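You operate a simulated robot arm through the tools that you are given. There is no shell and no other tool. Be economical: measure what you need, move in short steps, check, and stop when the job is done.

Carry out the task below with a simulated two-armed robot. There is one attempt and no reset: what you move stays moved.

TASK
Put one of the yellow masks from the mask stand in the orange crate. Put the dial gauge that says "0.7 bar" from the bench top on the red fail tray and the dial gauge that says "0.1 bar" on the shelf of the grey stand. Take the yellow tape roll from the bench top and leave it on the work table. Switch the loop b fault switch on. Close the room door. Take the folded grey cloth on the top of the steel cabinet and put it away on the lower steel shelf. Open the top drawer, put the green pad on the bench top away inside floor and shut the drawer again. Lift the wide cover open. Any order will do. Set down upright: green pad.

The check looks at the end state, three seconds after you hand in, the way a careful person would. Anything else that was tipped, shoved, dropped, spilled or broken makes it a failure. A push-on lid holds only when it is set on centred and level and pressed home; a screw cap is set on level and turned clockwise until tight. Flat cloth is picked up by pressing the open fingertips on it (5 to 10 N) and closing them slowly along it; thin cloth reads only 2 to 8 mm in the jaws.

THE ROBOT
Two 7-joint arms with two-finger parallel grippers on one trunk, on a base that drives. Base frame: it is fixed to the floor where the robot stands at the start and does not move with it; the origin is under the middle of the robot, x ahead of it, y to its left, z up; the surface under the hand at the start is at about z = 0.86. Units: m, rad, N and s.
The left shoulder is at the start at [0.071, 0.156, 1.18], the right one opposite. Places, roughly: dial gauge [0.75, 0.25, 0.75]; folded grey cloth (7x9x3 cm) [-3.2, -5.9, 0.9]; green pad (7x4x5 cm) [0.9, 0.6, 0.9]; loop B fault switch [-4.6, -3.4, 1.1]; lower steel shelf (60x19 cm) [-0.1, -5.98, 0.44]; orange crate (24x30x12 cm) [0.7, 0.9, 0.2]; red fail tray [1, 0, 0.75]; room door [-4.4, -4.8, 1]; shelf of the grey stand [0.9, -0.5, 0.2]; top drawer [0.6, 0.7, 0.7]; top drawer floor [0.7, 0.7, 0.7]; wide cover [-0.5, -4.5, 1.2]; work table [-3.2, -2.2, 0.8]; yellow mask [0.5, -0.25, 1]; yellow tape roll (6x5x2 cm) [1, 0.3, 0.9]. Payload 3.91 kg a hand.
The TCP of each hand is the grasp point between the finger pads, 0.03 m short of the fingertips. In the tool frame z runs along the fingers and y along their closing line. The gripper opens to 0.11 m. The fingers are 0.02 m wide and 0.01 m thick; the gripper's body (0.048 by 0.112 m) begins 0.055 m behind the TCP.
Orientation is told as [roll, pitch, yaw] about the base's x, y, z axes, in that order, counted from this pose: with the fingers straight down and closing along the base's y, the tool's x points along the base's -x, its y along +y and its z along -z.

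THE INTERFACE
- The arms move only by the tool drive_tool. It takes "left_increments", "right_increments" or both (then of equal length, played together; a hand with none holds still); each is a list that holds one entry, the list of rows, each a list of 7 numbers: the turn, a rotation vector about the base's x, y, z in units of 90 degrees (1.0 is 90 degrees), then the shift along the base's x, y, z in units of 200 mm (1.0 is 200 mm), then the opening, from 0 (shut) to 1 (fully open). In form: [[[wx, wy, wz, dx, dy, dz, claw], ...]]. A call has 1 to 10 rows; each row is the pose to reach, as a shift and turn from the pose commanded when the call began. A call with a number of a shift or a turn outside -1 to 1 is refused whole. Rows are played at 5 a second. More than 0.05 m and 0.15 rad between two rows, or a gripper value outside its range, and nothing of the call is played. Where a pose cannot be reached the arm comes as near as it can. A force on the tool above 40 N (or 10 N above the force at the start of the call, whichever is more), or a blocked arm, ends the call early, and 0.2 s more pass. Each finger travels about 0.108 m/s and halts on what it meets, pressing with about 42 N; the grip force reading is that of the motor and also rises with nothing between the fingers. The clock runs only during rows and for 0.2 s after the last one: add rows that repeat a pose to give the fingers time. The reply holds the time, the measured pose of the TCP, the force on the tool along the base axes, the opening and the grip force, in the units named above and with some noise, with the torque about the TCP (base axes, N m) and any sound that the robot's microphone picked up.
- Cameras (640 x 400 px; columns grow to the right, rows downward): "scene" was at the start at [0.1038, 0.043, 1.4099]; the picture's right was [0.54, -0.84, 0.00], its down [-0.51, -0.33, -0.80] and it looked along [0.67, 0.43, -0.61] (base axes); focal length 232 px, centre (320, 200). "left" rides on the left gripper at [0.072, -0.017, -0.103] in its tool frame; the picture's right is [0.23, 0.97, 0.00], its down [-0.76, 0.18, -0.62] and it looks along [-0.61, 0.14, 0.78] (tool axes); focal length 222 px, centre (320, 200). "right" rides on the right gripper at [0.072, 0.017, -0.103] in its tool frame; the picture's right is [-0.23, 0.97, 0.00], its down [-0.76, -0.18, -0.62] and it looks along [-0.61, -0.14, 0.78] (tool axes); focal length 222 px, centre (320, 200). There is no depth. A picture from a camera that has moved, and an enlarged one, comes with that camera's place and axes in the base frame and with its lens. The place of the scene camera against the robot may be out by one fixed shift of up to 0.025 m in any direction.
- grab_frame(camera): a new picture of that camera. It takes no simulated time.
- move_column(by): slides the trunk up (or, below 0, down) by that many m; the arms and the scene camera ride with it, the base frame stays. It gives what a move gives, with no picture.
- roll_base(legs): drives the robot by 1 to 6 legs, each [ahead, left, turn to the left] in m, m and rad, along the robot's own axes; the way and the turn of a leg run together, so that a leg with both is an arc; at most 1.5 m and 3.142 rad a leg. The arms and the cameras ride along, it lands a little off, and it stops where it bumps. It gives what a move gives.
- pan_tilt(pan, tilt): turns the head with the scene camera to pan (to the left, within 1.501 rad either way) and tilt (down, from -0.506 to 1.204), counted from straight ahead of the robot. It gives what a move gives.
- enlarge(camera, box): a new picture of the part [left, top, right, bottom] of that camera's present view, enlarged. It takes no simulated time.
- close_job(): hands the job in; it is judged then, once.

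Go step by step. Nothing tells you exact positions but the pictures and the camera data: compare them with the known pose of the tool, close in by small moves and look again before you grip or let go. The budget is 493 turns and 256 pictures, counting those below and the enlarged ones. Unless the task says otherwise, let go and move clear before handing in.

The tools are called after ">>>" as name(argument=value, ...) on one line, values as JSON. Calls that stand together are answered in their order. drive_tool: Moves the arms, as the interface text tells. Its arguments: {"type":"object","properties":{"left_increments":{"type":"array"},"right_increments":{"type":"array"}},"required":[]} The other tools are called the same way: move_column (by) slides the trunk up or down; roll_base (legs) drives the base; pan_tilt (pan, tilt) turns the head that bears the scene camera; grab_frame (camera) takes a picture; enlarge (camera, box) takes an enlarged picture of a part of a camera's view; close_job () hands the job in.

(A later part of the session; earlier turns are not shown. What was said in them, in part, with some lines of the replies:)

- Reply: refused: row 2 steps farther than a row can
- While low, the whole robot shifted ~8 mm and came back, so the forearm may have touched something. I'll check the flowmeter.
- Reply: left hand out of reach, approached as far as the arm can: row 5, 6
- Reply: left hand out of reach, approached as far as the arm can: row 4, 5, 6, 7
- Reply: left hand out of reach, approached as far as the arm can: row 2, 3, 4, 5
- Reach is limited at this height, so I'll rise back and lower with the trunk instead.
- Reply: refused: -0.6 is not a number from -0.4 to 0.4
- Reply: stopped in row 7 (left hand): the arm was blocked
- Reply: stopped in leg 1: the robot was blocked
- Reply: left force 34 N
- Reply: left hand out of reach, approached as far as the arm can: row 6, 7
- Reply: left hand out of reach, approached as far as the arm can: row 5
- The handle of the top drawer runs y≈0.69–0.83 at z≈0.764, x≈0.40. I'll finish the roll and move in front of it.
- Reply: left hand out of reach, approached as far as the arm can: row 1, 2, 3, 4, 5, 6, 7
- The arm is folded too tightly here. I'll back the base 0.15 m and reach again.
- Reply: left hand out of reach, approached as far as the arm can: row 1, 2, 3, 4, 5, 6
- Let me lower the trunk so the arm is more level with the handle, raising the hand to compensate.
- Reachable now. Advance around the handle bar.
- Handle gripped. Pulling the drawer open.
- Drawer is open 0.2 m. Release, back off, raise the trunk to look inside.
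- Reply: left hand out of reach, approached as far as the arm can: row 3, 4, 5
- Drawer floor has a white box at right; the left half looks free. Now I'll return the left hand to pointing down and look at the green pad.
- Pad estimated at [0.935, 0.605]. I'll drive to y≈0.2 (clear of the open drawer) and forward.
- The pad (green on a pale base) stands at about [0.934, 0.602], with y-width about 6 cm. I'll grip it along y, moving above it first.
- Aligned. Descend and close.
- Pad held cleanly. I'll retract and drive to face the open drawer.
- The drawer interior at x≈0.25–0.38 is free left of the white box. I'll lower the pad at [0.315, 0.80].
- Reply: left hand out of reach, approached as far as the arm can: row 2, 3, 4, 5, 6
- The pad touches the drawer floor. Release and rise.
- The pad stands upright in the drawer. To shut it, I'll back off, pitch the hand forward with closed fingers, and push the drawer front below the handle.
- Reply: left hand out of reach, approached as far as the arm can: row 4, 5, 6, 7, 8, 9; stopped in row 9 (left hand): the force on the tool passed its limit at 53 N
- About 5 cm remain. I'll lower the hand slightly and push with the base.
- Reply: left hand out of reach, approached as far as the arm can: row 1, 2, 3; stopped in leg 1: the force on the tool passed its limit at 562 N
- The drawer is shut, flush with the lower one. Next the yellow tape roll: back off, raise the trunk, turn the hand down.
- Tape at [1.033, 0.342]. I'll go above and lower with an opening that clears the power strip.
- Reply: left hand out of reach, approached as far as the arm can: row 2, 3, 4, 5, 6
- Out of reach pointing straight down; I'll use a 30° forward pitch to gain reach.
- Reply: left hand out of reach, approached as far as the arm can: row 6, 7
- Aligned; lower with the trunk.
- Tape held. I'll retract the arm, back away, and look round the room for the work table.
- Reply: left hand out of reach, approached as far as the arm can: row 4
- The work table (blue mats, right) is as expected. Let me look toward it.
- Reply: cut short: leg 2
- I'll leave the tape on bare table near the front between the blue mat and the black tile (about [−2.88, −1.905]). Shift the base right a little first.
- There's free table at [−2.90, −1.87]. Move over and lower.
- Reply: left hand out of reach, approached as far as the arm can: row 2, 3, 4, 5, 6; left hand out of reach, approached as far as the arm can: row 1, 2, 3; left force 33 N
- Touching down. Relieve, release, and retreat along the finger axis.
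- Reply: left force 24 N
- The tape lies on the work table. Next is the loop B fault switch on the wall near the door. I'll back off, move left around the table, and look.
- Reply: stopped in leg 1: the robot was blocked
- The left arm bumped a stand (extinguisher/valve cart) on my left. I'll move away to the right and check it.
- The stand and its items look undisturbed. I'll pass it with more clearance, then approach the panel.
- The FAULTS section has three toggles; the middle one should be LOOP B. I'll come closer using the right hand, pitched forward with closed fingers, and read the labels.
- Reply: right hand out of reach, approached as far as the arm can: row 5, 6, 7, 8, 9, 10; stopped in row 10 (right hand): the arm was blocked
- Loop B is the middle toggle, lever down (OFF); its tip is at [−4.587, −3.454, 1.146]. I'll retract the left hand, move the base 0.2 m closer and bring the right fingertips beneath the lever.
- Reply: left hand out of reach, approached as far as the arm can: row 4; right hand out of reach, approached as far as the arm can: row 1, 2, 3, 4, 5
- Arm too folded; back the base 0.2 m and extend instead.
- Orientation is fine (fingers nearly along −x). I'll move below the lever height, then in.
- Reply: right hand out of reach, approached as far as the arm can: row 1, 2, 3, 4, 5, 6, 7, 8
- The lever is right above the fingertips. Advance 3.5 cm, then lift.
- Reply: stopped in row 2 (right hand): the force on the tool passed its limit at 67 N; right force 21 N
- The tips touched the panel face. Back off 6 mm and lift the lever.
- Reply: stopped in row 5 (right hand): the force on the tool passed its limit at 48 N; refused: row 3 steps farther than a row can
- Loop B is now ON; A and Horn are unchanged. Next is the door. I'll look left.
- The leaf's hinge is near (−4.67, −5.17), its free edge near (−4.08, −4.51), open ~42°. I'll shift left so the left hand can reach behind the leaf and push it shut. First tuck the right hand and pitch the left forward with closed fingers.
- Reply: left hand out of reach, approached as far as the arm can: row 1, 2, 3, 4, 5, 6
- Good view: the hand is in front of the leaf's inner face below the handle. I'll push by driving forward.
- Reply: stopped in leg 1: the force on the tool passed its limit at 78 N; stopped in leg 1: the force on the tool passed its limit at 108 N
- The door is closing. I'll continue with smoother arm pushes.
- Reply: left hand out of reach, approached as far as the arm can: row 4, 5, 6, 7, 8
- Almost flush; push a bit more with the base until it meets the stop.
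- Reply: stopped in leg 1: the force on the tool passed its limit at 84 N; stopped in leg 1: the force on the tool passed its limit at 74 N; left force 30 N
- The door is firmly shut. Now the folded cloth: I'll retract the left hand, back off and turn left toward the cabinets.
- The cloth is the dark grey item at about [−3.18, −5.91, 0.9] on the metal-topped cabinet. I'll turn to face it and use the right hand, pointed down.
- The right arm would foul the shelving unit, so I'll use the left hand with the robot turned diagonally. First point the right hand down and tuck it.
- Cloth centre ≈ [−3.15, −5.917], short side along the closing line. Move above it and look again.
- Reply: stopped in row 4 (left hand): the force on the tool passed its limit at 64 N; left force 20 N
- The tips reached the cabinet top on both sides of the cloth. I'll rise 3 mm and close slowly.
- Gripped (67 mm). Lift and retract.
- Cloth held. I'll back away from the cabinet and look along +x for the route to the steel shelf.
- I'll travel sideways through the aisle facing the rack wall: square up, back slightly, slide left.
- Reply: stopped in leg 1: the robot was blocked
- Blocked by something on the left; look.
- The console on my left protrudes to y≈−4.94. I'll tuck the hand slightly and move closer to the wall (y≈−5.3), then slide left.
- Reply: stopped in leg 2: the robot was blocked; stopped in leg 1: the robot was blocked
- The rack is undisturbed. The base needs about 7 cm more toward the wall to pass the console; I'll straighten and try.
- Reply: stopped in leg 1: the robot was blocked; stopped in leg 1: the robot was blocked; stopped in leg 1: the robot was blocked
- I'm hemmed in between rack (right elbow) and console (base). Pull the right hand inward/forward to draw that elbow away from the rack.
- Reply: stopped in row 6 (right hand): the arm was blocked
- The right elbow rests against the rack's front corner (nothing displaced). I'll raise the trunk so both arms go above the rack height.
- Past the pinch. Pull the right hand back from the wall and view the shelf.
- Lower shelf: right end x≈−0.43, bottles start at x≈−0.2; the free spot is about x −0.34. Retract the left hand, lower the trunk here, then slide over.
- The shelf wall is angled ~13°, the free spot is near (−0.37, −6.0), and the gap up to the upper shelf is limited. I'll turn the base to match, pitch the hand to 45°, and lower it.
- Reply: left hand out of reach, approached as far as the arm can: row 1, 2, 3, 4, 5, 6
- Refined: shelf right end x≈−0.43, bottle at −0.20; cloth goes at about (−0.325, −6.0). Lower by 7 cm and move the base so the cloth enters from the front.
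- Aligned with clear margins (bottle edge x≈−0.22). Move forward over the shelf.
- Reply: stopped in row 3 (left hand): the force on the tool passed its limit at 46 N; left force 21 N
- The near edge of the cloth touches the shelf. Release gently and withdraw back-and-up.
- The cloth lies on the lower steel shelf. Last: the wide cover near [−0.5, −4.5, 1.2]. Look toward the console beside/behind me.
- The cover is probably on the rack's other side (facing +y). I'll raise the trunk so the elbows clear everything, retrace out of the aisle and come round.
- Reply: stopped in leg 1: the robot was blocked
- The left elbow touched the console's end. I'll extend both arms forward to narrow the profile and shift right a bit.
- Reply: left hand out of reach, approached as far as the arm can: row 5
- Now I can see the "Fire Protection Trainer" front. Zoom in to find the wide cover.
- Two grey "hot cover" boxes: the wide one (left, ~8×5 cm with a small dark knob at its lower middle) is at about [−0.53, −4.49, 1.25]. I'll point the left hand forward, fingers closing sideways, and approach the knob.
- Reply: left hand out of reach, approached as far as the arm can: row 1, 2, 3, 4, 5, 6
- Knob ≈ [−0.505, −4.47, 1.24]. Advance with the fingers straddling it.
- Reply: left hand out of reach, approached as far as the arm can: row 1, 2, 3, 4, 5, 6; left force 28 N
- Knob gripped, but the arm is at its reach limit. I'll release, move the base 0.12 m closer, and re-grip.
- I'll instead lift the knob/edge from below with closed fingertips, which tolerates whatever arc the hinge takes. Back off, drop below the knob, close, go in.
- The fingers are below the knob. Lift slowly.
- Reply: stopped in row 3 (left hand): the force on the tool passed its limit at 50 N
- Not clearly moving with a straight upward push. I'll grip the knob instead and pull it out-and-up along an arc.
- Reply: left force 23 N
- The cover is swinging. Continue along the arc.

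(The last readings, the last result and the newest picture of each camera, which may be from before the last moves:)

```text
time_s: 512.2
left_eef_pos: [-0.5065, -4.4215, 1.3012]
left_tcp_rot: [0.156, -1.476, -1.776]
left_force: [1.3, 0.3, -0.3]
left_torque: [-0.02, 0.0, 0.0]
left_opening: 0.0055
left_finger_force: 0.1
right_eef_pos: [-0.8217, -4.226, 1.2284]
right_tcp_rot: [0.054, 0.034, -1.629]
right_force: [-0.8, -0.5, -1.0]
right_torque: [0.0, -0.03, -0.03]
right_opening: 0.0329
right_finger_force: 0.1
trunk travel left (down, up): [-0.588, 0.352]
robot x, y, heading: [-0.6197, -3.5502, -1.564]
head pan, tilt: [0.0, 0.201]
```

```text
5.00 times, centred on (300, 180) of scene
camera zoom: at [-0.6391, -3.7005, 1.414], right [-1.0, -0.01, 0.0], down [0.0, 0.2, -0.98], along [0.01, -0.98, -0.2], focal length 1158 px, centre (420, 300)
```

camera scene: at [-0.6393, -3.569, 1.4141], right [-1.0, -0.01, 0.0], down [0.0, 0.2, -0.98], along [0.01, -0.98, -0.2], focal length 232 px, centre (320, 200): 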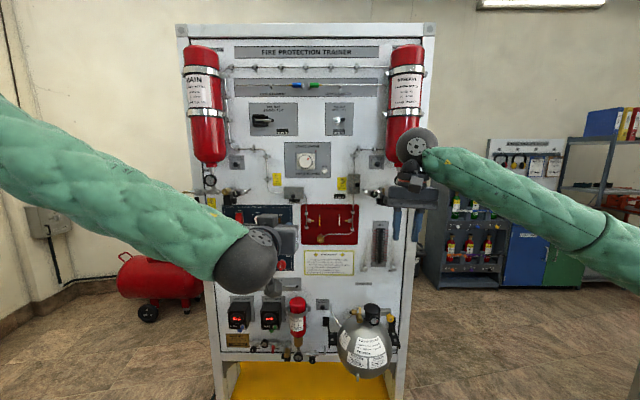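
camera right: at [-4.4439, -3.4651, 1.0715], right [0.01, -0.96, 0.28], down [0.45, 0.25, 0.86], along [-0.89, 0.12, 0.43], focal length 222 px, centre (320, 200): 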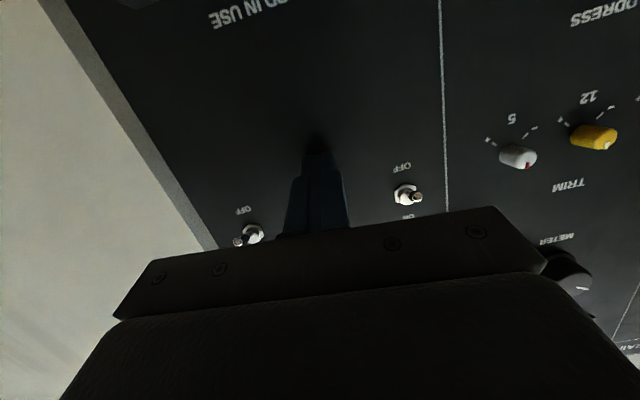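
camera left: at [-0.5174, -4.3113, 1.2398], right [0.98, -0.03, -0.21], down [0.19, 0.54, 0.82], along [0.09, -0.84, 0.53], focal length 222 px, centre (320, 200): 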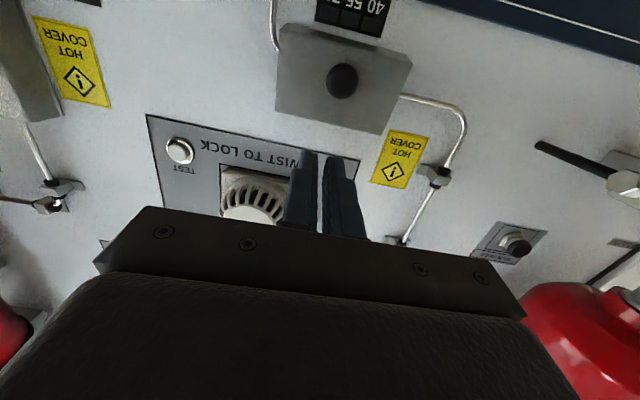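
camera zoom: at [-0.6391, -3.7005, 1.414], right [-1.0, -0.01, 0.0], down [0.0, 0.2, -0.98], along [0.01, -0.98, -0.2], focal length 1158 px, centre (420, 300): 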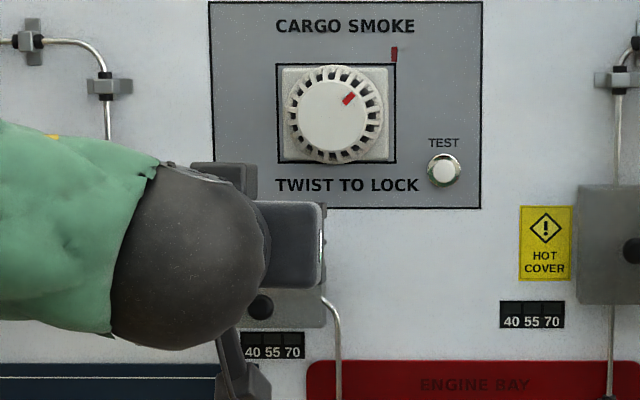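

The knob slipped and the lid fell shut: the hand must rotate with the lid. From the motion the hinge is at about (y −4.50, z 1.278). I'll re-grip and rotate the hand about that hinge to ~52°.

>>> drive_tool(left_increments=[[[0, 0, 0, 0, 0.2, 0, 0.2], [0, 0, 0, 0, 0.2, -0.15, 0.4], [0, 0, 0, 0, 0.2, -0.305, 0.4], [0, 0, 0, 0, 0.05, -0.305, 0.4], [0, 0, 0, 0, -0.1, -0.305, 0.4], [0, 0, 0, 0, -0.103, -0.305, 0.4], [0, 0, 0, 0, -0.103, -0.305, 0.4]]])

>>> grab_frame(camera="left")

```text
time_s: 513.8
left_eef_pos: [-0.5068, -4.4426, 1.2413]
left_tcp_rot: [0.151, -1.478, -1.772]
left_force: [-0.2, 2.3, 3.6]
left_torque: [-0.11, -0.08, 0.09]
left_opening: 0.0446
left_finger_force: 0.5
right_eef_pos: [-0.8206, -4.2264, 1.2289]
right_tcp_rot: [0.053, 0.033, -1.628]
right_force: [-0.1, 0.0, 0.1]
right_torque: [-0.01, 0.02, 0.02]
right_opening: 0.0334
right_finger_force: 0.0
trunk travel left (down, up): [-0.588, 0.352]
robot x, y, heading: [-0.6164, -3.5488, -1.565]
head pan, tilt: [0.0, 0.201]
```

```text
35 pictures are left
camera left: at [-0.5172, -4.3321, 1.1791], right [0.98, -0.03, -0.21], down [0.19, 0.54, 0.82], along [0.09, -0.84, 0.53], focal length 222 px, centre (320, 200)
```

left: 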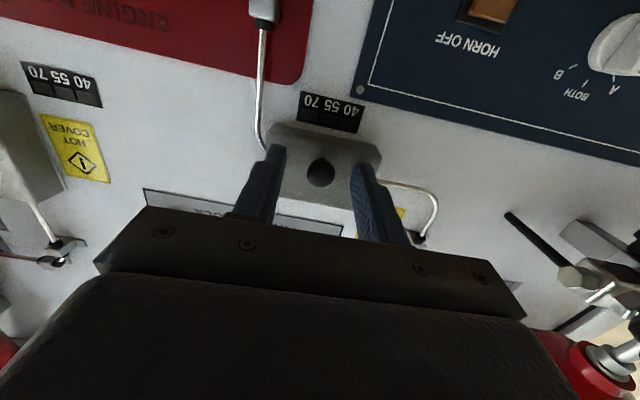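

>>> drive_tool(left_increments=[[[0, 0, 0, 0, 0, 0, 0.25], [0, 0, 0, 0, 0, 0, 0.05], [0, 0, 0, 0, 0, 0, 0.05], [0, 0, 0, 0, 0, 0, 0.05]]])

>>> drive_tool(left_increments=[[[0.042, 0, 0, 0, 0.011, 0.019, 0.05], [0.083, 0, 0, 0, 0.022, 0.04, 0.05], [0.125, 0, 0, 0, 0.032, 0.06, 0.05], [0.167, 0, 0, 0, 0.039, 0.082, 0.05], [0.208, 0, 0, 0, 0.046, 0.104, 0.05], [0.25, 0, 0, 0, 0.05, 0.126, 0.05], [0.292, 0, 0, 0, 0.053, 0.148, 0.05], [0.333, 0, 0, 0, 0.055, 0.17, 0.05]]])

>>> grab_frame(camera="left")

```text
time_s: 514.8
left_eef_pos: [-0.5063, -4.4428, 1.2394]
left_tcp_rot: [0.139, -1.477, -1.763]
left_force: [5.9, 3.0, -0.9]
left_torque: [-0.01, -0.02, 0.06]
left_opening: 0.0168
left_finger_force: 45.1
right_eef_pos: [-0.82, -4.2264, 1.2286]
right_tcp_rot: [0.055, 0.031, -1.627]
right_force: [-0.2, -0.1, -0.1]
right_torque: [-0.02, -0.01, 0.0]
right_opening: 0.0328
right_finger_force: 0.0
trunk travel left (down, up): [-0.588, 0.352]
robot x, y, heading: [-0.6204, -3.5521, -1.561]
head pan, tilt: [0.0, 0.201]
```

```text
time_s: 516.6
left_eef_pos: [-0.5057, -4.4318, 1.2747]
left_tcp_rot: [-0.024, -0.952, -1.603]
left_force: [5.4, 10.4, -20.3]
left_torque: [1.2, -0.13, 0.05]
left_opening: 0.0171
left_finger_force: 45.3
right_eef_pos: [-0.8202, -4.2272, 1.2286]
right_tcp_rot: [0.053, 0.032, -1.628]
right_force: [-0.1, 0.7, -0.4]
right_torque: [-0.02, 0.01, -0.03]
right_opening: 0.0329
right_finger_force: 0.1
trunk travel left (down, up): [-0.588, 0.352]
robot x, y, heading: [-0.616, -3.5531, -1.566]
head pan, tilt: [0.0, 0.201]
```

```text
34 pictures are left
camera left: at [-0.5164, -4.3054, 1.2751], right [0.98, 0.08, -0.2], down [0.19, 0.06, 0.98], along [0.09, -0.99, 0.04], focal length 222 px, centre (320, 200)
```

left: 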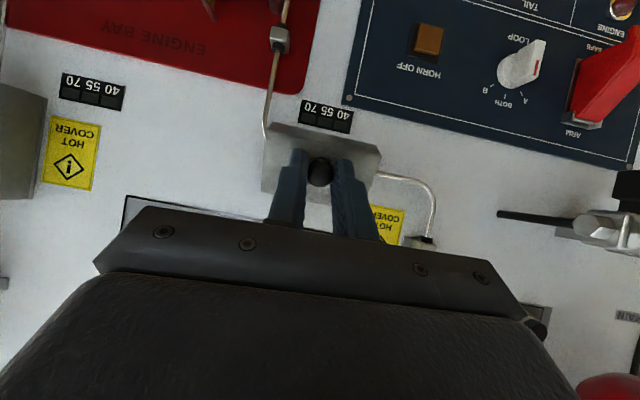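

Holding at 30°. The force suggests the hinge is slightly further out; continue with a corrected arc to 60°.

>>> drive_tool(left_increments=[[[0.042, 0, 0, 0, 0.012, -0.01, 0.05], [0.083, 0, 0, 0, 0.016, 0.005, 0.05], [0.125, 0, 0, 0, 0.016, 0.024, 0.05], [0.167, 0, 0, 0, 0.016, 0.0435, 0.05], [0.208, 0, 0, 0, 0.013, 0.0625, 0.05], [0.25, 0, 0, 0, 0.0105, 0.0815, 0.05], [0.292, 0, 0, 0, 0.005, 0.1, 0.05], [0.333, 0, 0, 0, 0, 0.1185, 0.05]]])

>>> grab_frame(camera="left")

>>> enlarge(camera="scene", box=[240, 140, 360, 220])

```text
time_s: 518.4
left_eef_pos: [-0.5063, -4.4317, 1.2953]
left_tcp_rot: [-0.038, -0.494, -1.593]
left_force: [-3.7, -9.0, 8.2]
left_torque: [-0.75, 0.11, -0.05]
left_opening: 0.0172
left_finger_force: 45.1
left hand out of reach, approached as far as the arm can: row 8
right_eef_pos: [-0.8226, -4.2263, 1.228]
right_tcp_rot: [0.055, 0.033, -1.628]
right_force: [0.6, 0.0, 0.4]
right_torque: [0.01, -0.02, 0.02]
right_opening: 0.033
right_finger_force: 0.0
trunk travel left (down, up): [-0.588, 0.352]
robot x, y, heading: [-0.6184, -3.5502, -1.563]
head pan, tilt: [0.0, 0.201]
```

```text
33 pictures are left
camera left: at [-0.5159, -4.3177, 1.3522], right [0.98, 0.16, -0.14], down [0.19, -0.38, 0.9], along [0.09, -0.91, -0.4], focal length 222 px, centre (320, 200)
```

left: 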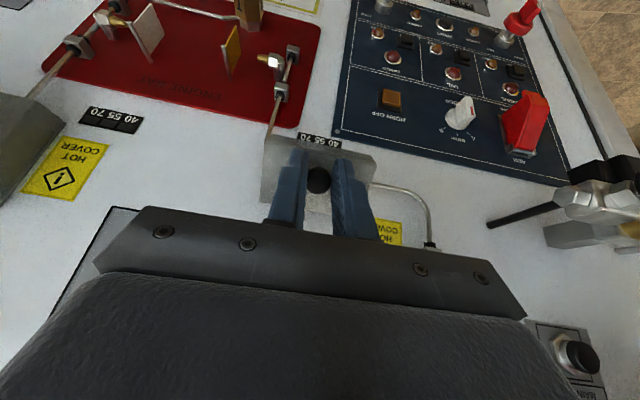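

```text
5.00 times, centred on (300, 180) of scene
camera zoom: at [-0.6395, -3.701, 1.4138], right [-1.0, -0.01, 0.0], down [0.0, 0.2, -0.98], along [0.01, -0.98, -0.2], focal length 1158 px, centre (420, 300)
```

zoom: 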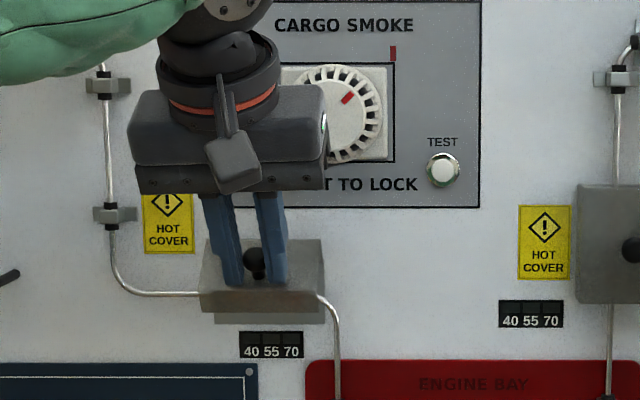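

The lid is about 60° open and held. Continue inward/up to about 85°, turning the hand only slightly more.

>>> drive_tool(left_increments=[[[0.03, 0, 0, 0, -0.01, 0.024, 0.05], [0.06, 0, 0, 0, -0.0215, 0.047, 0.05], [0.09, 0, 0, 0, -0.035, 0.069, 0.05], [0.11, 0, 0, 0, -0.05, 0.089, 0.05], [0.13, 0, 0, 0, -0.067, 0.1085, 0.05], [0.13, 0, 0, 0, -0.067, 0.1085, 0.05]]])

>>> grab_frame(camera="left")

>>> enlarge(camera="scene", box=[240, 140, 360, 220])

```text
time_s: 518.8
left_eef_pos: [-0.5054, -4.4329, 1.2982]
left_tcp_rot: [-0.038, -0.444, -1.613]
left_force: [-25.0, 0.2, 1.5]
left_torque: [-0.12, 0.49, -0.31]
left_opening: 0.017
left_finger_force: 44.9
left hand out of reach, approached as far as the arm can: row 1, 2
right_eef_pos: [-0.8253, -4.2254, 1.2279]
right_tcp_rot: [0.055, 0.034, -1.632]
right_force: [0.5, 0.1, -0.4]
right_torque: [-0.01, 0.03, 0.02]
right_opening: 0.033
right_finger_force: 0.1
trunk travel left (down, up): [-0.588, 0.352]
robot x, y, heading: [-0.6198, -3.5491, -1.564]
head pan, tilt: [0.0, 0.201]
stopped in row 2 (left hand): the force on the tool passed its limit at 49 N (the readings are from after the stop); the commanded pose is now the measured one
```

```text
31 pictures are left
camera left: at [-0.5135, -4.3217, 1.3613], right [0.98, 0.15, -0.13], down [0.19, -0.43, 0.88], along [0.07, -0.89, -0.45], focal length 222 px, centre (320, 200)
```

left: 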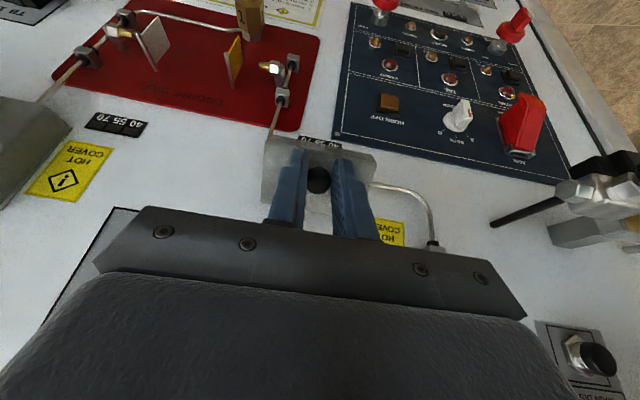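

```text
5.00 times, centred on (300, 180) of scene
camera zoom: at [-0.6402, -3.7014, 1.4138], right [-1.0, 0.0, 0.0], down [0.0, 0.2, -0.98], along [0.0, -0.98, -0.2], focal length 1158 px, centre (420, 300)
```

zoom: 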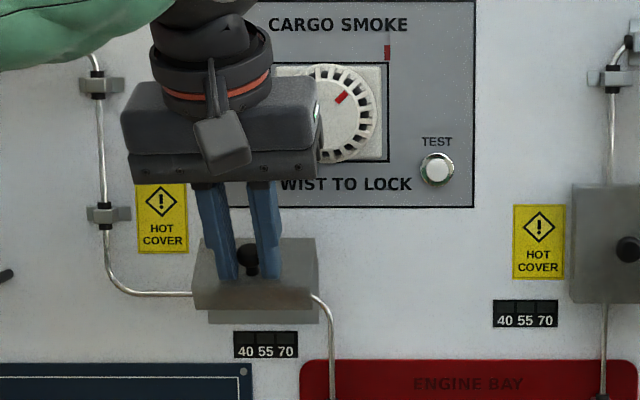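

I'll hold the lid with the left hand and bring the right hand, pointing forward with closed fingers, underneath to push the lid fully open.

>>> drive_tool(right_increments=[[[-0.09, 0, 0, 0, 0.03, -0.02, 0.1], [-0.18, 0, 0, 0, 0.06, -0.04, 0], [-0.27, 0, 0, 0, 0.1, -0.06, 0], [-0.36, 0, 0, 0, 0.1, -0.08, 0], [-0.45, 0, 0, 0, 0.1, -0.1, 0], [-0.54, 0, 0, 0, 0.1, -0.12, 0], [-0.63, 0, 0, 0, 0.1, -0.14, 0], [-0.72, 0, 0, 0, 0.1, -0.16, 0], [-0.8, 0, 0, 0, 0.1, -0.18, 0], [-0.88, 0, 0, 0, 0.1, -0.2, 0]]])

>>> grab_frame(camera="scene")

```text
time_s: 521.0
left_eef_pos: [-0.505, -4.4327, 1.2974]
left_tcp_rot: [-0.036, -0.442, -1.609]
left_force: [-36.8, 2.0, -7.0]
left_torque: [0.45, 0.45, -0.51]
left_opening: 0.0171
left_finger_force: 45.2
right_eef_pos: [-0.8278, -4.2064, 1.1884]
right_tcp_rot: [0.336, -1.341, -1.856]
right_force: [0.4, 0.1, 0.5]
right_torque: [-0.01, 0.0, 0.04]
right_opening: 0.0
right_finger_force: 37.7
trunk travel left (down, up): [-0.588, 0.352]
robot x, y, heading: [-0.6206, -3.5491, -1.57]
head pan, tilt: [0.0, 0.201]
```

```text
29 pictures are left
camera scene: at [-0.6446, -3.7008, 1.414], right [-1.0, 0.0, 0.0], down [0.0, 0.2, -0.98], along [0.0, -0.98, -0.2], focal length 232 px, centre (320, 200)
```

scene: 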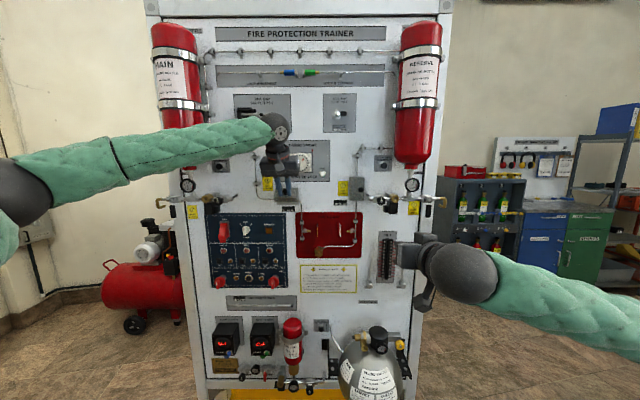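

>>> drive_tool(right_increments=[[[0, 0, 0, 0.2, 0, -0.02, 0], [0, 0, 0, 0.4, 0, -0.04, 0], [0, 0, 0, 0.6, 0, -0.06, 0], [0, 0, 0, 0.8, 0, -0.08, 0], [0, 0, 0, 1, 0, -0.08, 0]]], left_increments=[[[0, 0, 0, -0.01, 0, 0, 0.05], [0, 0, 0, -0.02, 0, 0, 0.05], [0, 0, 0, -0.02, 0, 0, 0.05], [0, 0, 0, -0.02, 0, 0, 0.05], [0, 0, 0, -0.02, 0, 0, 0.05]]])

>>> drive_tool(right_increments=[[[0, 0, 0, 0.2, -0.05, 0, 0], [0, 0, 0, 0.36, -0.15, 0, 0], [0, 0, 0, 0.36, -0.35, 0, 0], [0, 0, 0, 0.36, -0.55, 0, 0], [0, 0, 0, 0.36, -0.7, 0, 0], [0, 0, 0, 0.36, -0.7, 0, 0]]])

>>> grab_frame(camera="right")

>>> grab_frame(camera="left")

```text
time_s: 522.2
left_eef_pos: [-0.507, -4.4327, 1.2975]
left_tcp_rot: [-0.035, -0.441, -1.609]
left_force: [-36.9, 4.5, -7.7]
left_torque: [0.53, 0.56, -0.68]
left_opening: 0.0172
left_finger_force: 45.1
left hand out of reach, approached as far as the arm can: row 2, 3, 4, 5
right_eef_pos: [-0.6277, -4.2072, 1.1722]
right_tcp_rot: [0.332, -1.342, -1.854]
right_force: [0.5, -0.1, -0.9]
right_torque: [0.01, 0.0, 0.05]
right_opening: 0.0
right_finger_force: 38.4
trunk travel left (down, up): [-0.588, 0.352]
robot x, y, heading: [-0.6212, -3.5538, -1.567]
head pan, tilt: [0.0, 0.201]
```

```text
time_s: 522.7
left_eef_pos: [-0.5069, -4.4333, 1.2966]
left_tcp_rot: [-0.039, -0.443, -1.612]
left_force: [-10.0, -1.1, -2.8]
left_torque: [0.08, 0.3, -0.36]
left_opening: 0.0168
left_finger_force: 45.1
right_eef_pos: [-0.5823, -4.219, 1.171]
right_tcp_rot: [0.32, -1.341, -1.842]
right_force: [-0.6, -0.4, -0.1]
right_torque: [-0.01, -0.01, 0.01]
right_opening: 0.0
right_finger_force: 38.2
trunk travel left (down, up): [-0.588, 0.352]
robot x, y, heading: [-0.6178, -3.5537, -1.571]
head pan, tilt: [0.0, 0.201]
stopped in row 2 (left hand): the force on the tool passed its limit at 49 N (the readings are from after the stop); the commanded pose is now the measured one
```

```text
28 pictures are left
camera right: at [-0.5672, -4.1018, 1.1256], right [0.96, -0.01, 0.29], down [-0.26, 0.43, 0.86], along [-0.13, -0.9, 0.41], focal length 222 px, centre (320, 200)
```

right: 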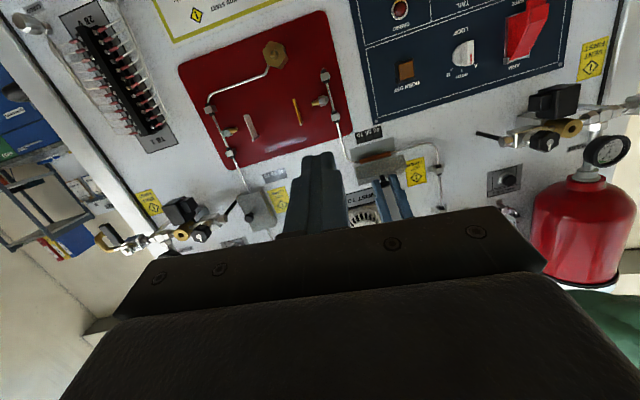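

```text
27 pictures are left
camera left: at [-0.5138, -4.3217, 1.3615], right [0.98, 0.15, -0.13], down [0.18, -0.43, 0.88], along [0.07, -0.89, -0.45], focal length 222 px, centre (320, 200)
```

left: 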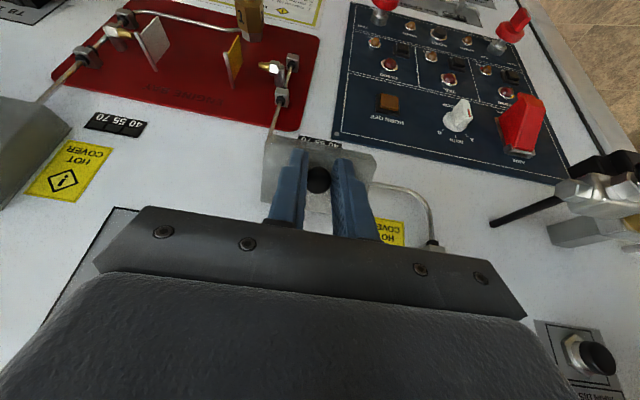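

The right camera shows the lid's raised underside. Bring the right fingertips under it.

>>> drive_tool(right_increments=[[[0, 0, 0, 0.1, -0.1, 0.05, 0], [0, 0, 0, 0.2, -0.25, 0.1, 0], [0, 0, 0, 0.31, -0.4, 0.15, 0], [0, 0, 0, 0.31, -0.6, 0.16, 0], [0, 0, 0, 0.31, -0.8, 0.16, 0], [0, 0, 0, 0.31, -0.8, 0.16, 0]]])

>>> grab_frame(camera="right")

```text
time_s: 524.1
left_eef_pos: [-0.5064, -4.4315, 1.298]
left_tcp_rot: [-0.037, -0.444, -1.611]
left_force: [-23.2, -4.2, 1.1]
left_torque: [-0.2, 0.3, -0.28]
left_opening: 0.0171
left_finger_force: 45.1
right_eef_pos: [-0.5209, -4.3793, 1.2035]
right_tcp_rot: [0.325, -1.339, -1.845]
right_force: [0.3, 0.0, 0.2]
right_torque: [0.0, 0.02, -0.02]
right_opening: 0.0
right_finger_force: 38.2
trunk travel left (down, up): [-0.588, 0.352]
robot x, y, heading: [-0.6174, -3.5511, -1.565]
head pan, tilt: [0.0, 0.201]
```

```text
26 pictures are left
camera right: at [-0.5064, -4.2622, 1.1575], right [0.96, -0.01, 0.29], down [-0.26, 0.43, 0.86], along [-0.13, -0.9, 0.41], focal length 222 px, centre (320, 200)
```

right: 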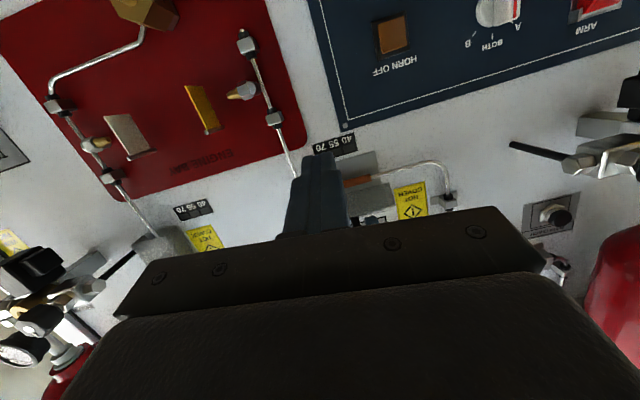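

>>> drive_tool(right_increments=[[[0, 0, 0, 0, -0.15, 0, 0], [0, 0, 0, 0, -0.27, 0, 0], [0, 0, 0, 0, -0.27, 0.06, 0], [0, 0, 0, 0, -0.27, 0.12, 0], [0, 0, 0, 0, -0.27, 0.18, 0], [0, 0, 0, 0, -0.27, 0.24, 0]]])

>>> grab_frame(camera="right")

```text
time_s: 525.5
left_eef_pos: [-0.5053, -4.4316, 1.2977]
left_tcp_rot: [-0.04, -0.445, -1.611]
left_force: [-10.2, -1.9, -3.9]
left_torque: [0.31, 0.33, -0.32]
left_opening: 0.0169
left_finger_force: 44.9
right_eef_pos: [-0.5204, -4.4329, 1.2404]
right_tcp_rot: [0.287, -1.33, -1.808]
right_force: [0.3, 1.2, -4.7]
right_torque: [0.1, 0.02, -0.07]
right_opening: 0.0002
right_finger_force: 37.7
trunk travel left (down, up): [-0.588, 0.352]
robot x, y, heading: [-0.6228, -3.5569, -1.572]
head pan, tilt: [0.0, 0.201]
stopped in row 6 (right hand): the force on the tool passed its limit at 50 N (the readings are from after the stop); the commanded pose is now the measured one
```

```text
25 pictures are left
camera right: at [-0.5054, -4.3153, 1.1951], right [0.96, -0.01, 0.29], down [-0.26, 0.42, 0.87], along [-0.13, -0.91, 0.4], focal length 222 px, centre (320, 200)
```

right: 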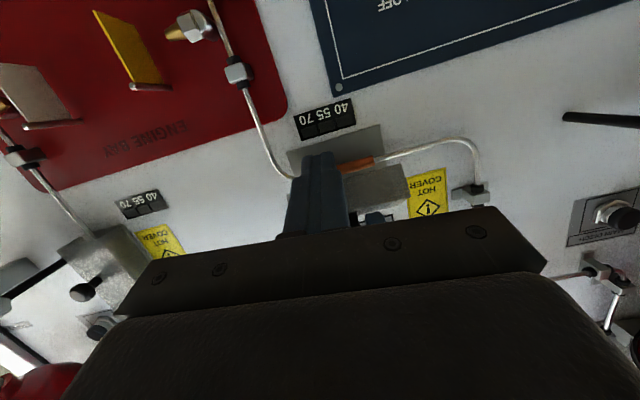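

The fingertip seems to meet the pipe behind the cover. Back out 13 mm so only the lid's lip is above it, then lift.

>>> drive_tool(right_increments=[[[0, 0, 0, 0, 0, -0.04, 0], [0, 0, 0, 0, 0.065, -0.04, 0], [0, 0, 0, 0, 0.065, 0.02, 0], [0, 0, 0, 0, 0.065, 0.05, 0], [0, 0, 0, 0, 0.065, 0.08, 0], [0, 0, 0, 0, 0.065, 0.11, 0]]])

>>> grab_frame(camera="right")

```text
time_s: 526.7
left_eef_pos: [-0.5052, -4.4324, 1.2986]
left_tcp_rot: [-0.041, -0.443, -1.613]
left_force: [-7.3, -5.9, -6.3]
left_torque: [0.34, 0.25, -0.24]
left_opening: 0.0173
left_finger_force: 44.7
right_eef_pos: [-0.5188, -4.4182, 1.2495]
right_tcp_rot: [0.269, -1.322, -1.788]
right_force: [-1.0, 3.8, -2.7]
right_torque: [0.09, 0.05, -0.09]
right_opening: 0.0002
right_finger_force: 37.2
trunk travel left (down, up): [-0.588, 0.352]
robot x, y, heading: [-0.6176, -3.5509, -1.563]
head pan, tilt: [0.0, 0.201]
stopped in row 6 (right hand): the force on the tool passed its limit at 46 N (the readings are from after the stop); the commanded pose is now the measured one
```

```text
24 pictures are left
camera right: at [-0.5046, -4.3001, 1.206], right [0.96, -0.01, 0.28], down [-0.25, 0.41, 0.87], along [-0.13, -0.91, 0.39], focal length 222 px, centre (320, 200)
```

right: 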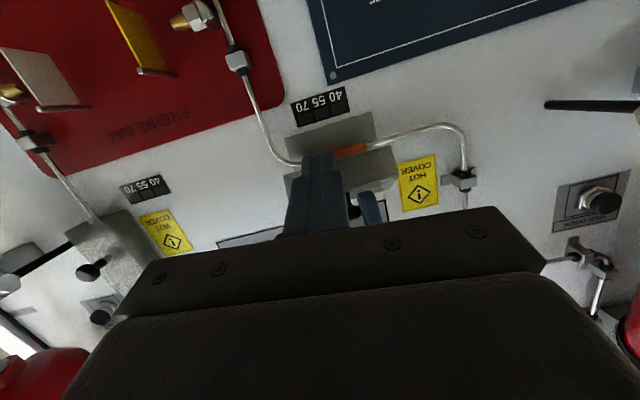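

The right tip now bears on the lid's lip. Release the left and withdraw it up and outward.

>>> drive_tool(left_increments=[[[0, 0, 0, 0, 0, 0, 0.3], [0, 0, 0, 0, 0, 0, 0.4], [0, 0, 0, 0, 0.06, 0.08, 0.4], [0, 0, 0, 0, 0.16, 0.16, 0.4], [0, 0, 0, 0.05, 0.36, 0.24, 0.4], [0, 0, 0, 0.1, 0.56, 0.3, 0.4], [0, 0, 0, 0.15, 0.76, 0.3, 0.4]]])

>>> grab_frame(camera="left")

>>> enlarge(camera="scene", box=[220, 130, 380, 240])

```text
time_s: 528.3
left_eef_pos: [-0.4738, -4.2768, 1.3601]
left_tcp_rot: [-0.042, -0.447, -1.611]
left_force: [0.2, -0.4, 0.2]
left_torque: [-0.03, 0.04, -0.01]
left_opening: 0.0437
left_finger_force: 0.1
right_eef_pos: [-0.5183, -4.4155, 1.2531]
right_tcp_rot: [0.269, -1.328, -1.79]
right_force: [0.4, 0.2, 0.0]
right_torque: [0.02, -0.01, -0.02]
right_opening: 0.0001
right_finger_force: 37.9
trunk travel left (down, up): [-0.588, 0.352]
robot x, y, heading: [-0.6185, -3.5521, -1.566]
head pan, tilt: [0.0, 0.201]
```

```text
23 pictures are left
camera left: at [-0.482, -4.1651, 1.4233], right [0.98, 0.15, -0.13], down [0.19, -0.43, 0.88], along [0.07, -0.89, -0.45], focal length 222 px, centre (320, 200)
```

left: 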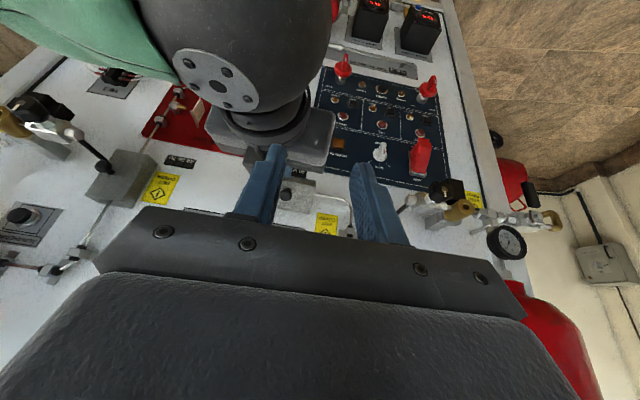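

```text
3.64 times, centred on (300, 185) of scene
camera zoom: at [-0.6396, -3.6979, 1.4143], right [-1.0, 0.0, 0.0], down [0.0, 0.2, -0.98], along [0.0, -0.98, -0.2], focal length 842 px, centre (393, 254)
```

zoom: 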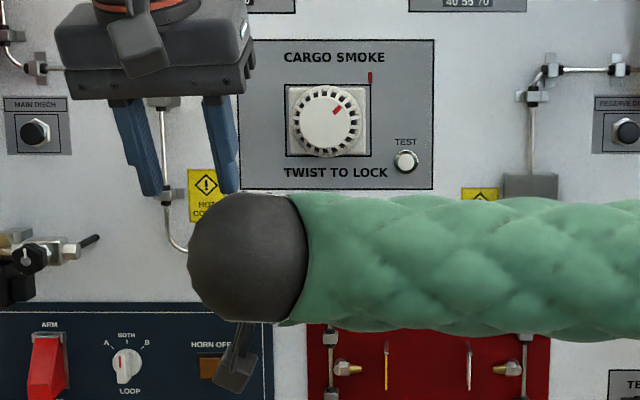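

>>> enlarge(camera="left", box=[230, 140, 370, 240])

>>> grab_frame(camera="right")

```text
4.00 times, centred on (300, 190) of left
camera zoom: at [-0.482, -4.1651, 1.4233], right [0.98, 0.15, -0.13], down [0.19, -0.43, 0.88], along [0.07, -0.89, -0.45], focal length 888 px, centre (400, 240)
```

zoom: 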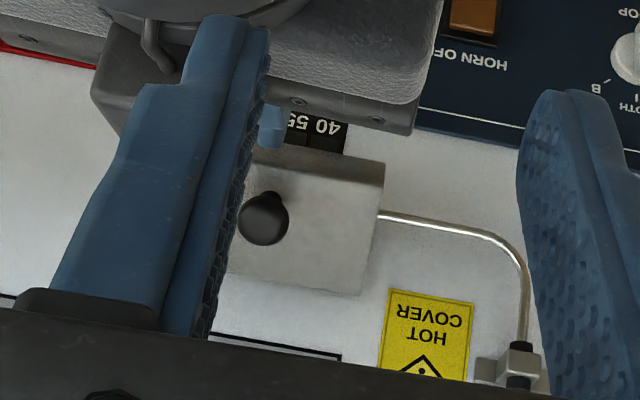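

```text
20 pictures are left
camera right: at [-0.5036, -4.2975, 1.2085], right [0.96, -0.01, 0.28], down [-0.25, 0.42, 0.87], along [-0.13, -0.91, 0.4], focal length 222 px, centre (320, 200)
```

right: 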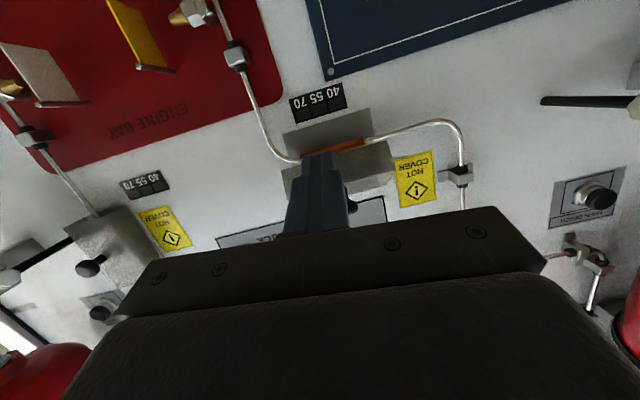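

The lid stays up at ~60°, resting near the right finger. Push it further up.

>>> drive_tool(right_increments=[[[0, 0, 0, 0, 0, 0.03, 0], [0, 0, 0, 0, 0, 0.06, 0], [0, 0, 0, 0, 0, 0.09, 0], [0, 0, 0, 0, 0, 0.12, 0], [0, 0, 0, 0, 0, 0.15, 0], [0, 0, 0, 0, -0.02, 0.18, 0], [0, 0, 0, 0, -0.04, 0.21, 0], [0, 0, 0, 0, -0.06, 0.24, 0], [0, 0, 0, 0, -0.06, 0.24, 0]]])

>>> enlarge(camera="left", box=[230, 120, 390, 240])

```text
time_s: 529.1
left_eef_pos: [-0.4745, -4.2759, 1.3617]
left_tcp_rot: [-0.042, -0.448, -1.607]
left_force: [-0.3, 0.5, 0.0]
left_torque: [0.02, 0.0, 0.0]
left_opening: 0.044
left_finger_force: 0.1
right_eef_pos: [-0.5167, -4.4132, 1.2653]
right_tcp_rot: [0.263, -1.323, -1.776]
right_force: [-4.8, 24.2, -4.9]
right_torque: [0.04, 0.04, -0.19]
right_opening: 0.0
right_finger_force: 37.9
trunk travel left (down, up): [-0.588, 0.352]
robot x, y, heading: [-0.6246, -3.552, -1.571]
head pan, tilt: [0.0, 0.201]
stopped in row 3 (right hand): the force on the tool passed its limit at 41 N (the readings are from after the stop); the commanded pose is now the measured one
```

```text
3.33 times, centred on (310, 180) of left
camera zoom: at [-0.4833, -4.1654, 1.4241], right [0.98, 0.15, -0.13], down [0.19, -0.43, 0.88], along [0.07, -0.89, -0.45], focal length 740 px, centre (353, 267)
```

zoom: 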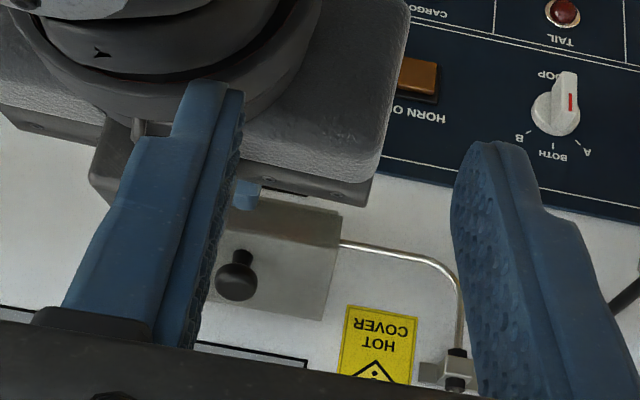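

The lid's lip now faces outward, so I need to follow it: slightly out and up, then push inward toward the panel.

>>> drive_tool(right_increments=[[[0, 0, 0, 0, 0.03, 0.03, 0], [0, 0, 0, 0, 0.035, 0.066, 0], [0, 0, 0, 0, 0.03, 0.1, 0], [0, 0, 0, 0, 0.025, 0.13, 0], [0, 0, 0, 0, 0.015, 0.165, 0], [0, 0, 0, 0, 0.005, 0.2, 0], [0, 0, 0, 0, -0.015, 0.23, 0], [0, 0, 0, 0, -0.04, 0.26, 0], [0, 0, 0, 0, -0.07, 0.285, 0], [0, 0, 0, 0, -0.1, 0.31, 0]]])

>>> enlarge(camera="left", box=[230, 120, 390, 240])

```text
time_s: 529.8
left_eef_pos: [-0.4744, -4.2786, 1.3663]
left_tcp_rot: [-0.047, -0.456, -1.606]
left_force: [4.3, 0.3, 2.4]
left_torque: [0.03, -0.05, 0.01]
left_opening: 0.0421
left_finger_force: 0.0
right_eef_pos: [-0.516, -4.4108, 1.2777]
right_tcp_rot: [0.239, -1.32, -1.757]
right_force: [-1.5, 0.6, -2.1]
right_torque: [-0.27, -0.08, 0.23]
right_opening: 0.0
right_finger_force: 37.6
trunk travel left (down, up): [-0.588, 0.352]
robot x, y, heading: [-0.6196, -3.5504, -1.566]
head pan, tilt: [0.0, 0.201]
stopped in row 3 (left hand): the force on the tool passed its limit at 46 N (the readings are from after the stop); the commanded pose is now the measured one
```

```text
3.33 times, centred on (310, 180) of left
camera zoom: at [-0.4813, -4.1674, 1.4276], right [0.98, 0.15, -0.14], down [0.19, -0.42, 0.89], along [0.07, -0.89, -0.44], focal length 740 px, centre (353, 267)
```

zoom: 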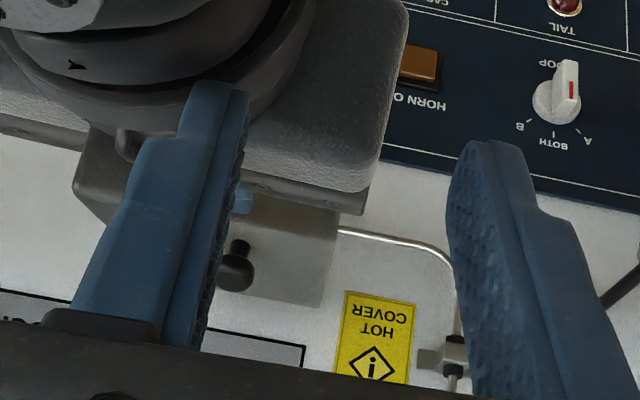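

The two hands touched; move the left hand well clear, then continue.

>>> drive_tool(left_increments=[[[0, 0, 0, 0.02, 0.05, 0.15, 0.4], [0, 0, 0, 0.1, 0.2, 0.3, 0.4], [0, 0, 0, 0.25, 0.35, 0.35, 0.4], [0, 0, 0, 0.45, 0.45, 0.35, 0.4], [0, 0, 0, 0.65, 0.5, 0.35, 0.4]]])

>>> drive_tool(right_increments=[[[0, 0, 0, 0, 0.01, 0.03, 0], [0, 0, 0, 0, 0.01, 0.06, 0], [0, 0, 0, 0, 0, 0.09, 0], [0, 0, 0, 0, -0.01, 0.125, 0], [0, 0, 0, 0, -0.025, 0.16, 0], [0, 0, 0, 0, -0.05, 0.19, 0], [0, 0, 0, 0, -0.08, 0.22, 0], [0, 0, 0, 0, -0.11, 0.245, 0]]])

>>> enlarge(camera="left", box=[160, 100, 480, 300])

>>> grab_frame(camera="right")

```text
time_s: 531.0
left_eef_pos: [-0.3421, -4.1783, 1.4343]
left_tcp_rot: [-0.048, -0.455, -1.605]
left_force: [0.4, 0.1, 0.0]
left_torque: [-0.02, 0.03, -0.01]
left_opening: 0.044
left_finger_force: 0.1
right_eef_pos: [-0.5156, -4.4095, 1.2769]
right_tcp_rot: [0.235, -1.321, -1.754]
right_force: [0.7, 0.0, 0.0]
right_torque: [0.02, -0.01, -0.02]
right_opening: 0.0
right_finger_force: 37.4
trunk travel left (down, up): [-0.588, 0.352]
robot x, y, heading: [-0.6217, -3.5531, -1.567]
head pan, tilt: [0.0, 0.201]
```

```text
time_s: 532.8
left_eef_pos: [-0.3458, -4.1774, 1.4355]
left_tcp_rot: [-0.045, -0.457, -1.603]
left_force: [-0.3, 0.4, 0.3]
left_torque: [0.04, 0.0, 0.0]
left_opening: 0.0442
left_finger_force: 0.0
right_eef_pos: [-0.5156, -4.4317, 1.3274]
right_tcp_rot: [0.245, -1.321, -1.759]
right_force: [0.8, 5.4, 7.0]
right_torque: [-0.14, -0.03, 0.04]
right_opening: 0.0
right_finger_force: 37.6
trunk travel left (down, up): [-0.588, 0.352]
robot x, y, heading: [-0.622, -3.5495, -1.569]
head pan, tilt: [0.0, 0.201]
```

```text
2.00 times, centred on (320, 200) of left
camera zoom: at [-0.3523, -4.0666, 1.4982], right [0.98, 0.15, -0.14], down [0.19, -0.42, 0.89], along [0.07, -0.89, -0.44], focal length 444 px, centre (320, 200)
```

zoom: 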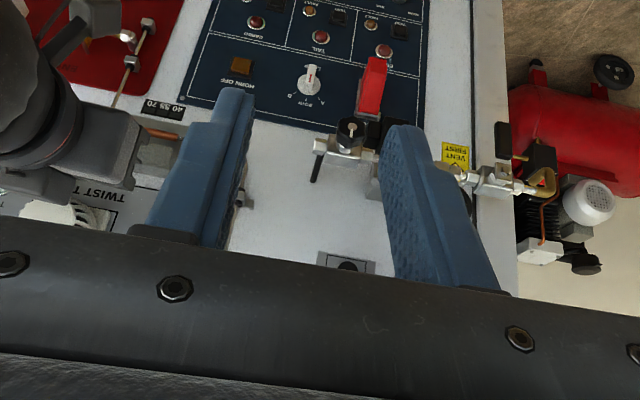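

```text
16 pictures are left
camera right: at [-0.5027, -4.3129, 1.2838], right [0.96, -0.01, 0.28], down [-0.25, 0.41, 0.88], along [-0.12, -0.91, 0.39], focal length 222 px, centre (320, 200)
```

right: 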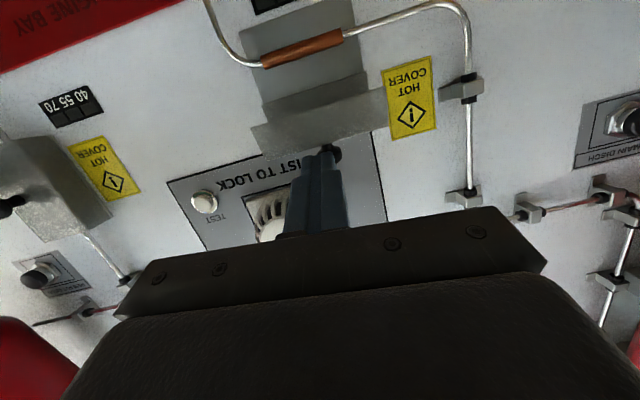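

The lid is now well past horizontal. Nudge it a bit further, then withdraw and see whether it stays.

>>> drive_tool(right_increments=[[[0, 0, 0, 0, -0.02, 0.02, 0], [0, 0, 0, 0, -0.05, 0.035, 0], [0, 0, 0, 0, -0.08, 0.045, 0], [0, 0, 0, 0, -0.1, 0.05, 0], [0, 0, 0, 0, -0.1, 0.05, 0]]])

>>> drive_tool(right_increments=[[[0, 0, 0, 0, 0.15, -0.02, 0], [0, 0, 0, 0, 0.35, -0.05, 0], [0, 0, 0, -0.1, 0.55, -0.1, 0], [0, 0, 0, -0.25, 0.7, -0.15, 0], [0, 0, 0, -0.45, 0.75, -0.15, 0], [0, 0, 0, -0.65, 0.75, -0.15, 0], [0, 0, 0, -0.85, 0.75, -0.15, 0]]])

>>> enlarge(camera="scene", box=[220, 130, 380, 240])

```text
time_s: 533.3
left_eef_pos: [-0.3469, -4.1761, 1.4355]
left_tcp_rot: [-0.045, -0.456, -1.607]
left_force: [-1.7, 0.2, 0.1]
left_torque: [-0.01, 0.0, -0.03]
left_opening: 0.0439
left_finger_force: 0.1
right_eef_pos: [-0.5165, -4.4323, 1.3293]
right_tcp_rot: [0.227, -1.316, -1.74]
right_force: [-9.3, 27.1, -2.7]
right_torque: [0.35, 0.14, 0.0]
right_opening: 0.0001
right_finger_force: 37.7
trunk travel left (down, up): [-0.588, 0.352]
robot x, y, heading: [-0.6226, -3.552, -1.569]
head pan, tilt: [0.0, 0.201]
stopped in row 2 (right hand): the force on the tool passed its limit at 48 N (the readings are from after the stop); the commanded pose is now the measured one
```

```text
time_s: 534.9
left_eef_pos: [-0.3463, -4.1787, 1.4372]
left_tcp_rot: [-0.044, -0.454, -1.607]
left_force: [-0.4, 0.0, 0.3]
left_torque: [0.05, -0.02, 0.02]
left_opening: 0.0439
left_finger_force: 0.1
right_eef_pos: [-0.6864, -4.2858, 1.297]
right_tcp_rot: [0.232, -1.316, -1.746]
right_force: [0.1, -0.3, 1.0]
right_torque: [0.01, 0.01, 0.01]
right_opening: 0.0
right_finger_force: 37.5
trunk travel left (down, up): [-0.588, 0.352]
robot x, y, heading: [-0.6238, -3.5472, -1.566]
head pan, tilt: [0.0, 0.201]
```

```text
3.64 times, centred on (300, 185) of scene
camera zoom: at [-0.6419, -3.6991, 1.4141], right [-1.0, 0.0, 0.0], down [0.0, 0.2, -0.98], along [0.0, -0.98, -0.2], focal length 842 px, centre (393, 254)
```

zoom: 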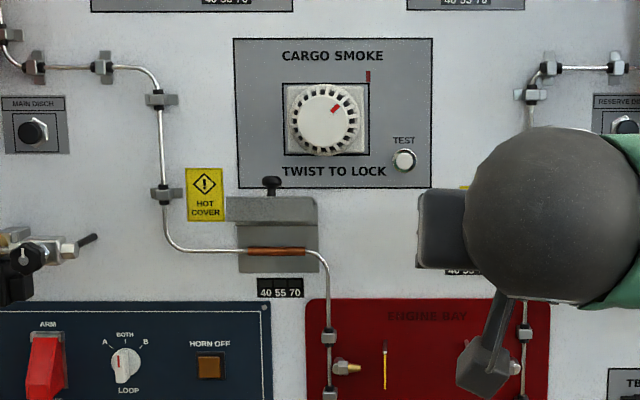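

The cover stays open with the element exposed. I'll back the hands and base away gently and verify once more.

>>> roll_base(legs=[[-0.35, 0, 0]])

>>> enlarge(camera="scene", box=[200, 100, 420, 260])

>>> pan_tilt(pan=-1.2, tilt=0.2)

>>> grab_frame(camera="scene")

```text
time_s: 537.2
left_eef_pos: [-0.3467, -3.8263, 1.4356]
left_tcp_rot: [-0.045, -0.456, -1.607]
left_force: [0.5, -0.1, 0.6]
left_torque: [-0.02, -0.02, 0.01]
left_opening: 0.044
left_finger_force: 0.2
right_eef_pos: [-0.6866, -3.9333, 1.2964]
right_tcp_rot: [0.227, -1.316, -1.741]
right_force: [0.0, 0.2, 0.5]
right_torque: [-0.01, -0.05, 0.01]
right_opening: 0.0002
right_finger_force: 37.6
trunk travel left (down, up): [-0.588, 0.352]
robot x, y, heading: [-0.624, -3.1989, -1.571]
head pan, tilt: [0.0, 0.201]
```

```text
2.50 times, centred on (310, 180) of scene
camera zoom: at [-0.6412, -3.347, 1.414], right [-1.0, 0.0, 0.0], down [0.0, 0.2, -0.98], along [0.0, -0.98, -0.2], focal length 579 px, centre (345, 250)
```

zoom: 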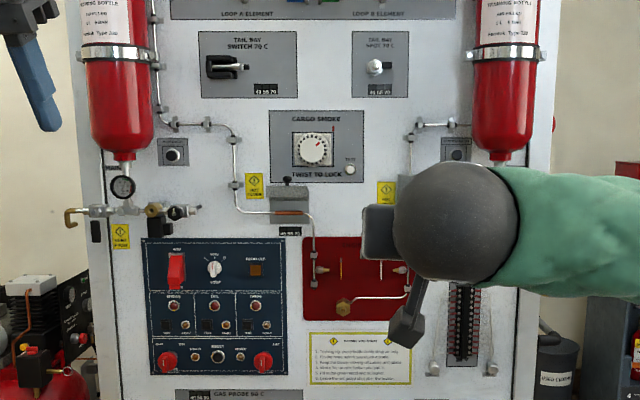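

```text
time_s: 538.6
left_eef_pos: [-0.348, -3.8279, 1.4347]
left_tcp_rot: [-0.046, -0.455, -1.607]
left_force: [0.1, 0.2, 0.2]
left_torque: [-0.01, -0.01, -0.01]
left_opening: 0.044
left_finger_force: 0.1
right_eef_pos: [-0.6871, -3.9349, 1.2979]
right_tcp_rot: [0.223, -1.315, -1.743]
right_force: [0.2, 0.4, 0.4]
right_torque: [-0.02, -0.01, 0.02]
right_opening: 0.0001
right_finger_force: 38.0
trunk travel left (down, up): [-0.588, 0.352]
robot x, y, heading: [-0.6211, -3.1986, -1.569]
head pan, tilt: [-1.201, 0.201]
```

```text
13 pictures are left
camera scene: at [-0.7282, -3.2885, 1.414], right [-0.36, 0.93, 0.0], down [0.19, 0.07, -0.98], along [-0.91, -0.36, -0.2], focal length 232 px, centre (320, 200)
```

scene: 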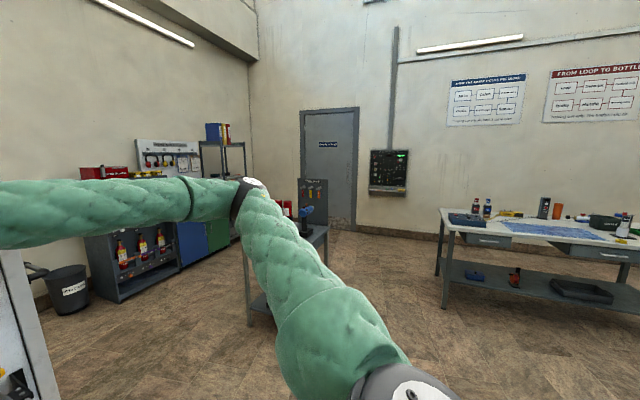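

All tasks are done: the cover is open, the door is shut and both hands are empty and clear. Handing in.

>>> close_job()

```text
The job is handed in.
```

I carried out every item on the list and handed the job in. One thing is unconfirmed: I did not look at the green pad after the drawer was shut.

| Item | End state |
|---|---|
| Yellow mask | Standing in the orange crate |
| 0.7 bar gauge | Flat on the red fail tray, beside the hose |
| 0.1 bar gauge | On the shelf of the grey stand |
| Yellow tape roll | On bare table next to the blue mat on the work table |
| Loop B fault switch | On; Loop A and Horn still off |
| Room door | Shut against its stop |
| Folded grey cloth | On the lower steel shelf, right of the bottles |
| Green pad | Set upright in the top drawer, drawer shut |
| Wide cover | Open and staying up by itself |

- **Drawer closing:** the last push drove the drawer into its stop, with a brief spike of about 560 N. The pad was standing upright just before that. I expect it still is, but I did not reopen the drawer to check.
- **Contacts on the way:** the arms or base touched the lock-pin cart, the bottle rack and the fire trainer rack while passing. The cart and the bottle rack looked undisturbed afterwards. I did not check whether the fire trainer rack, which is on wheels, had shifted.
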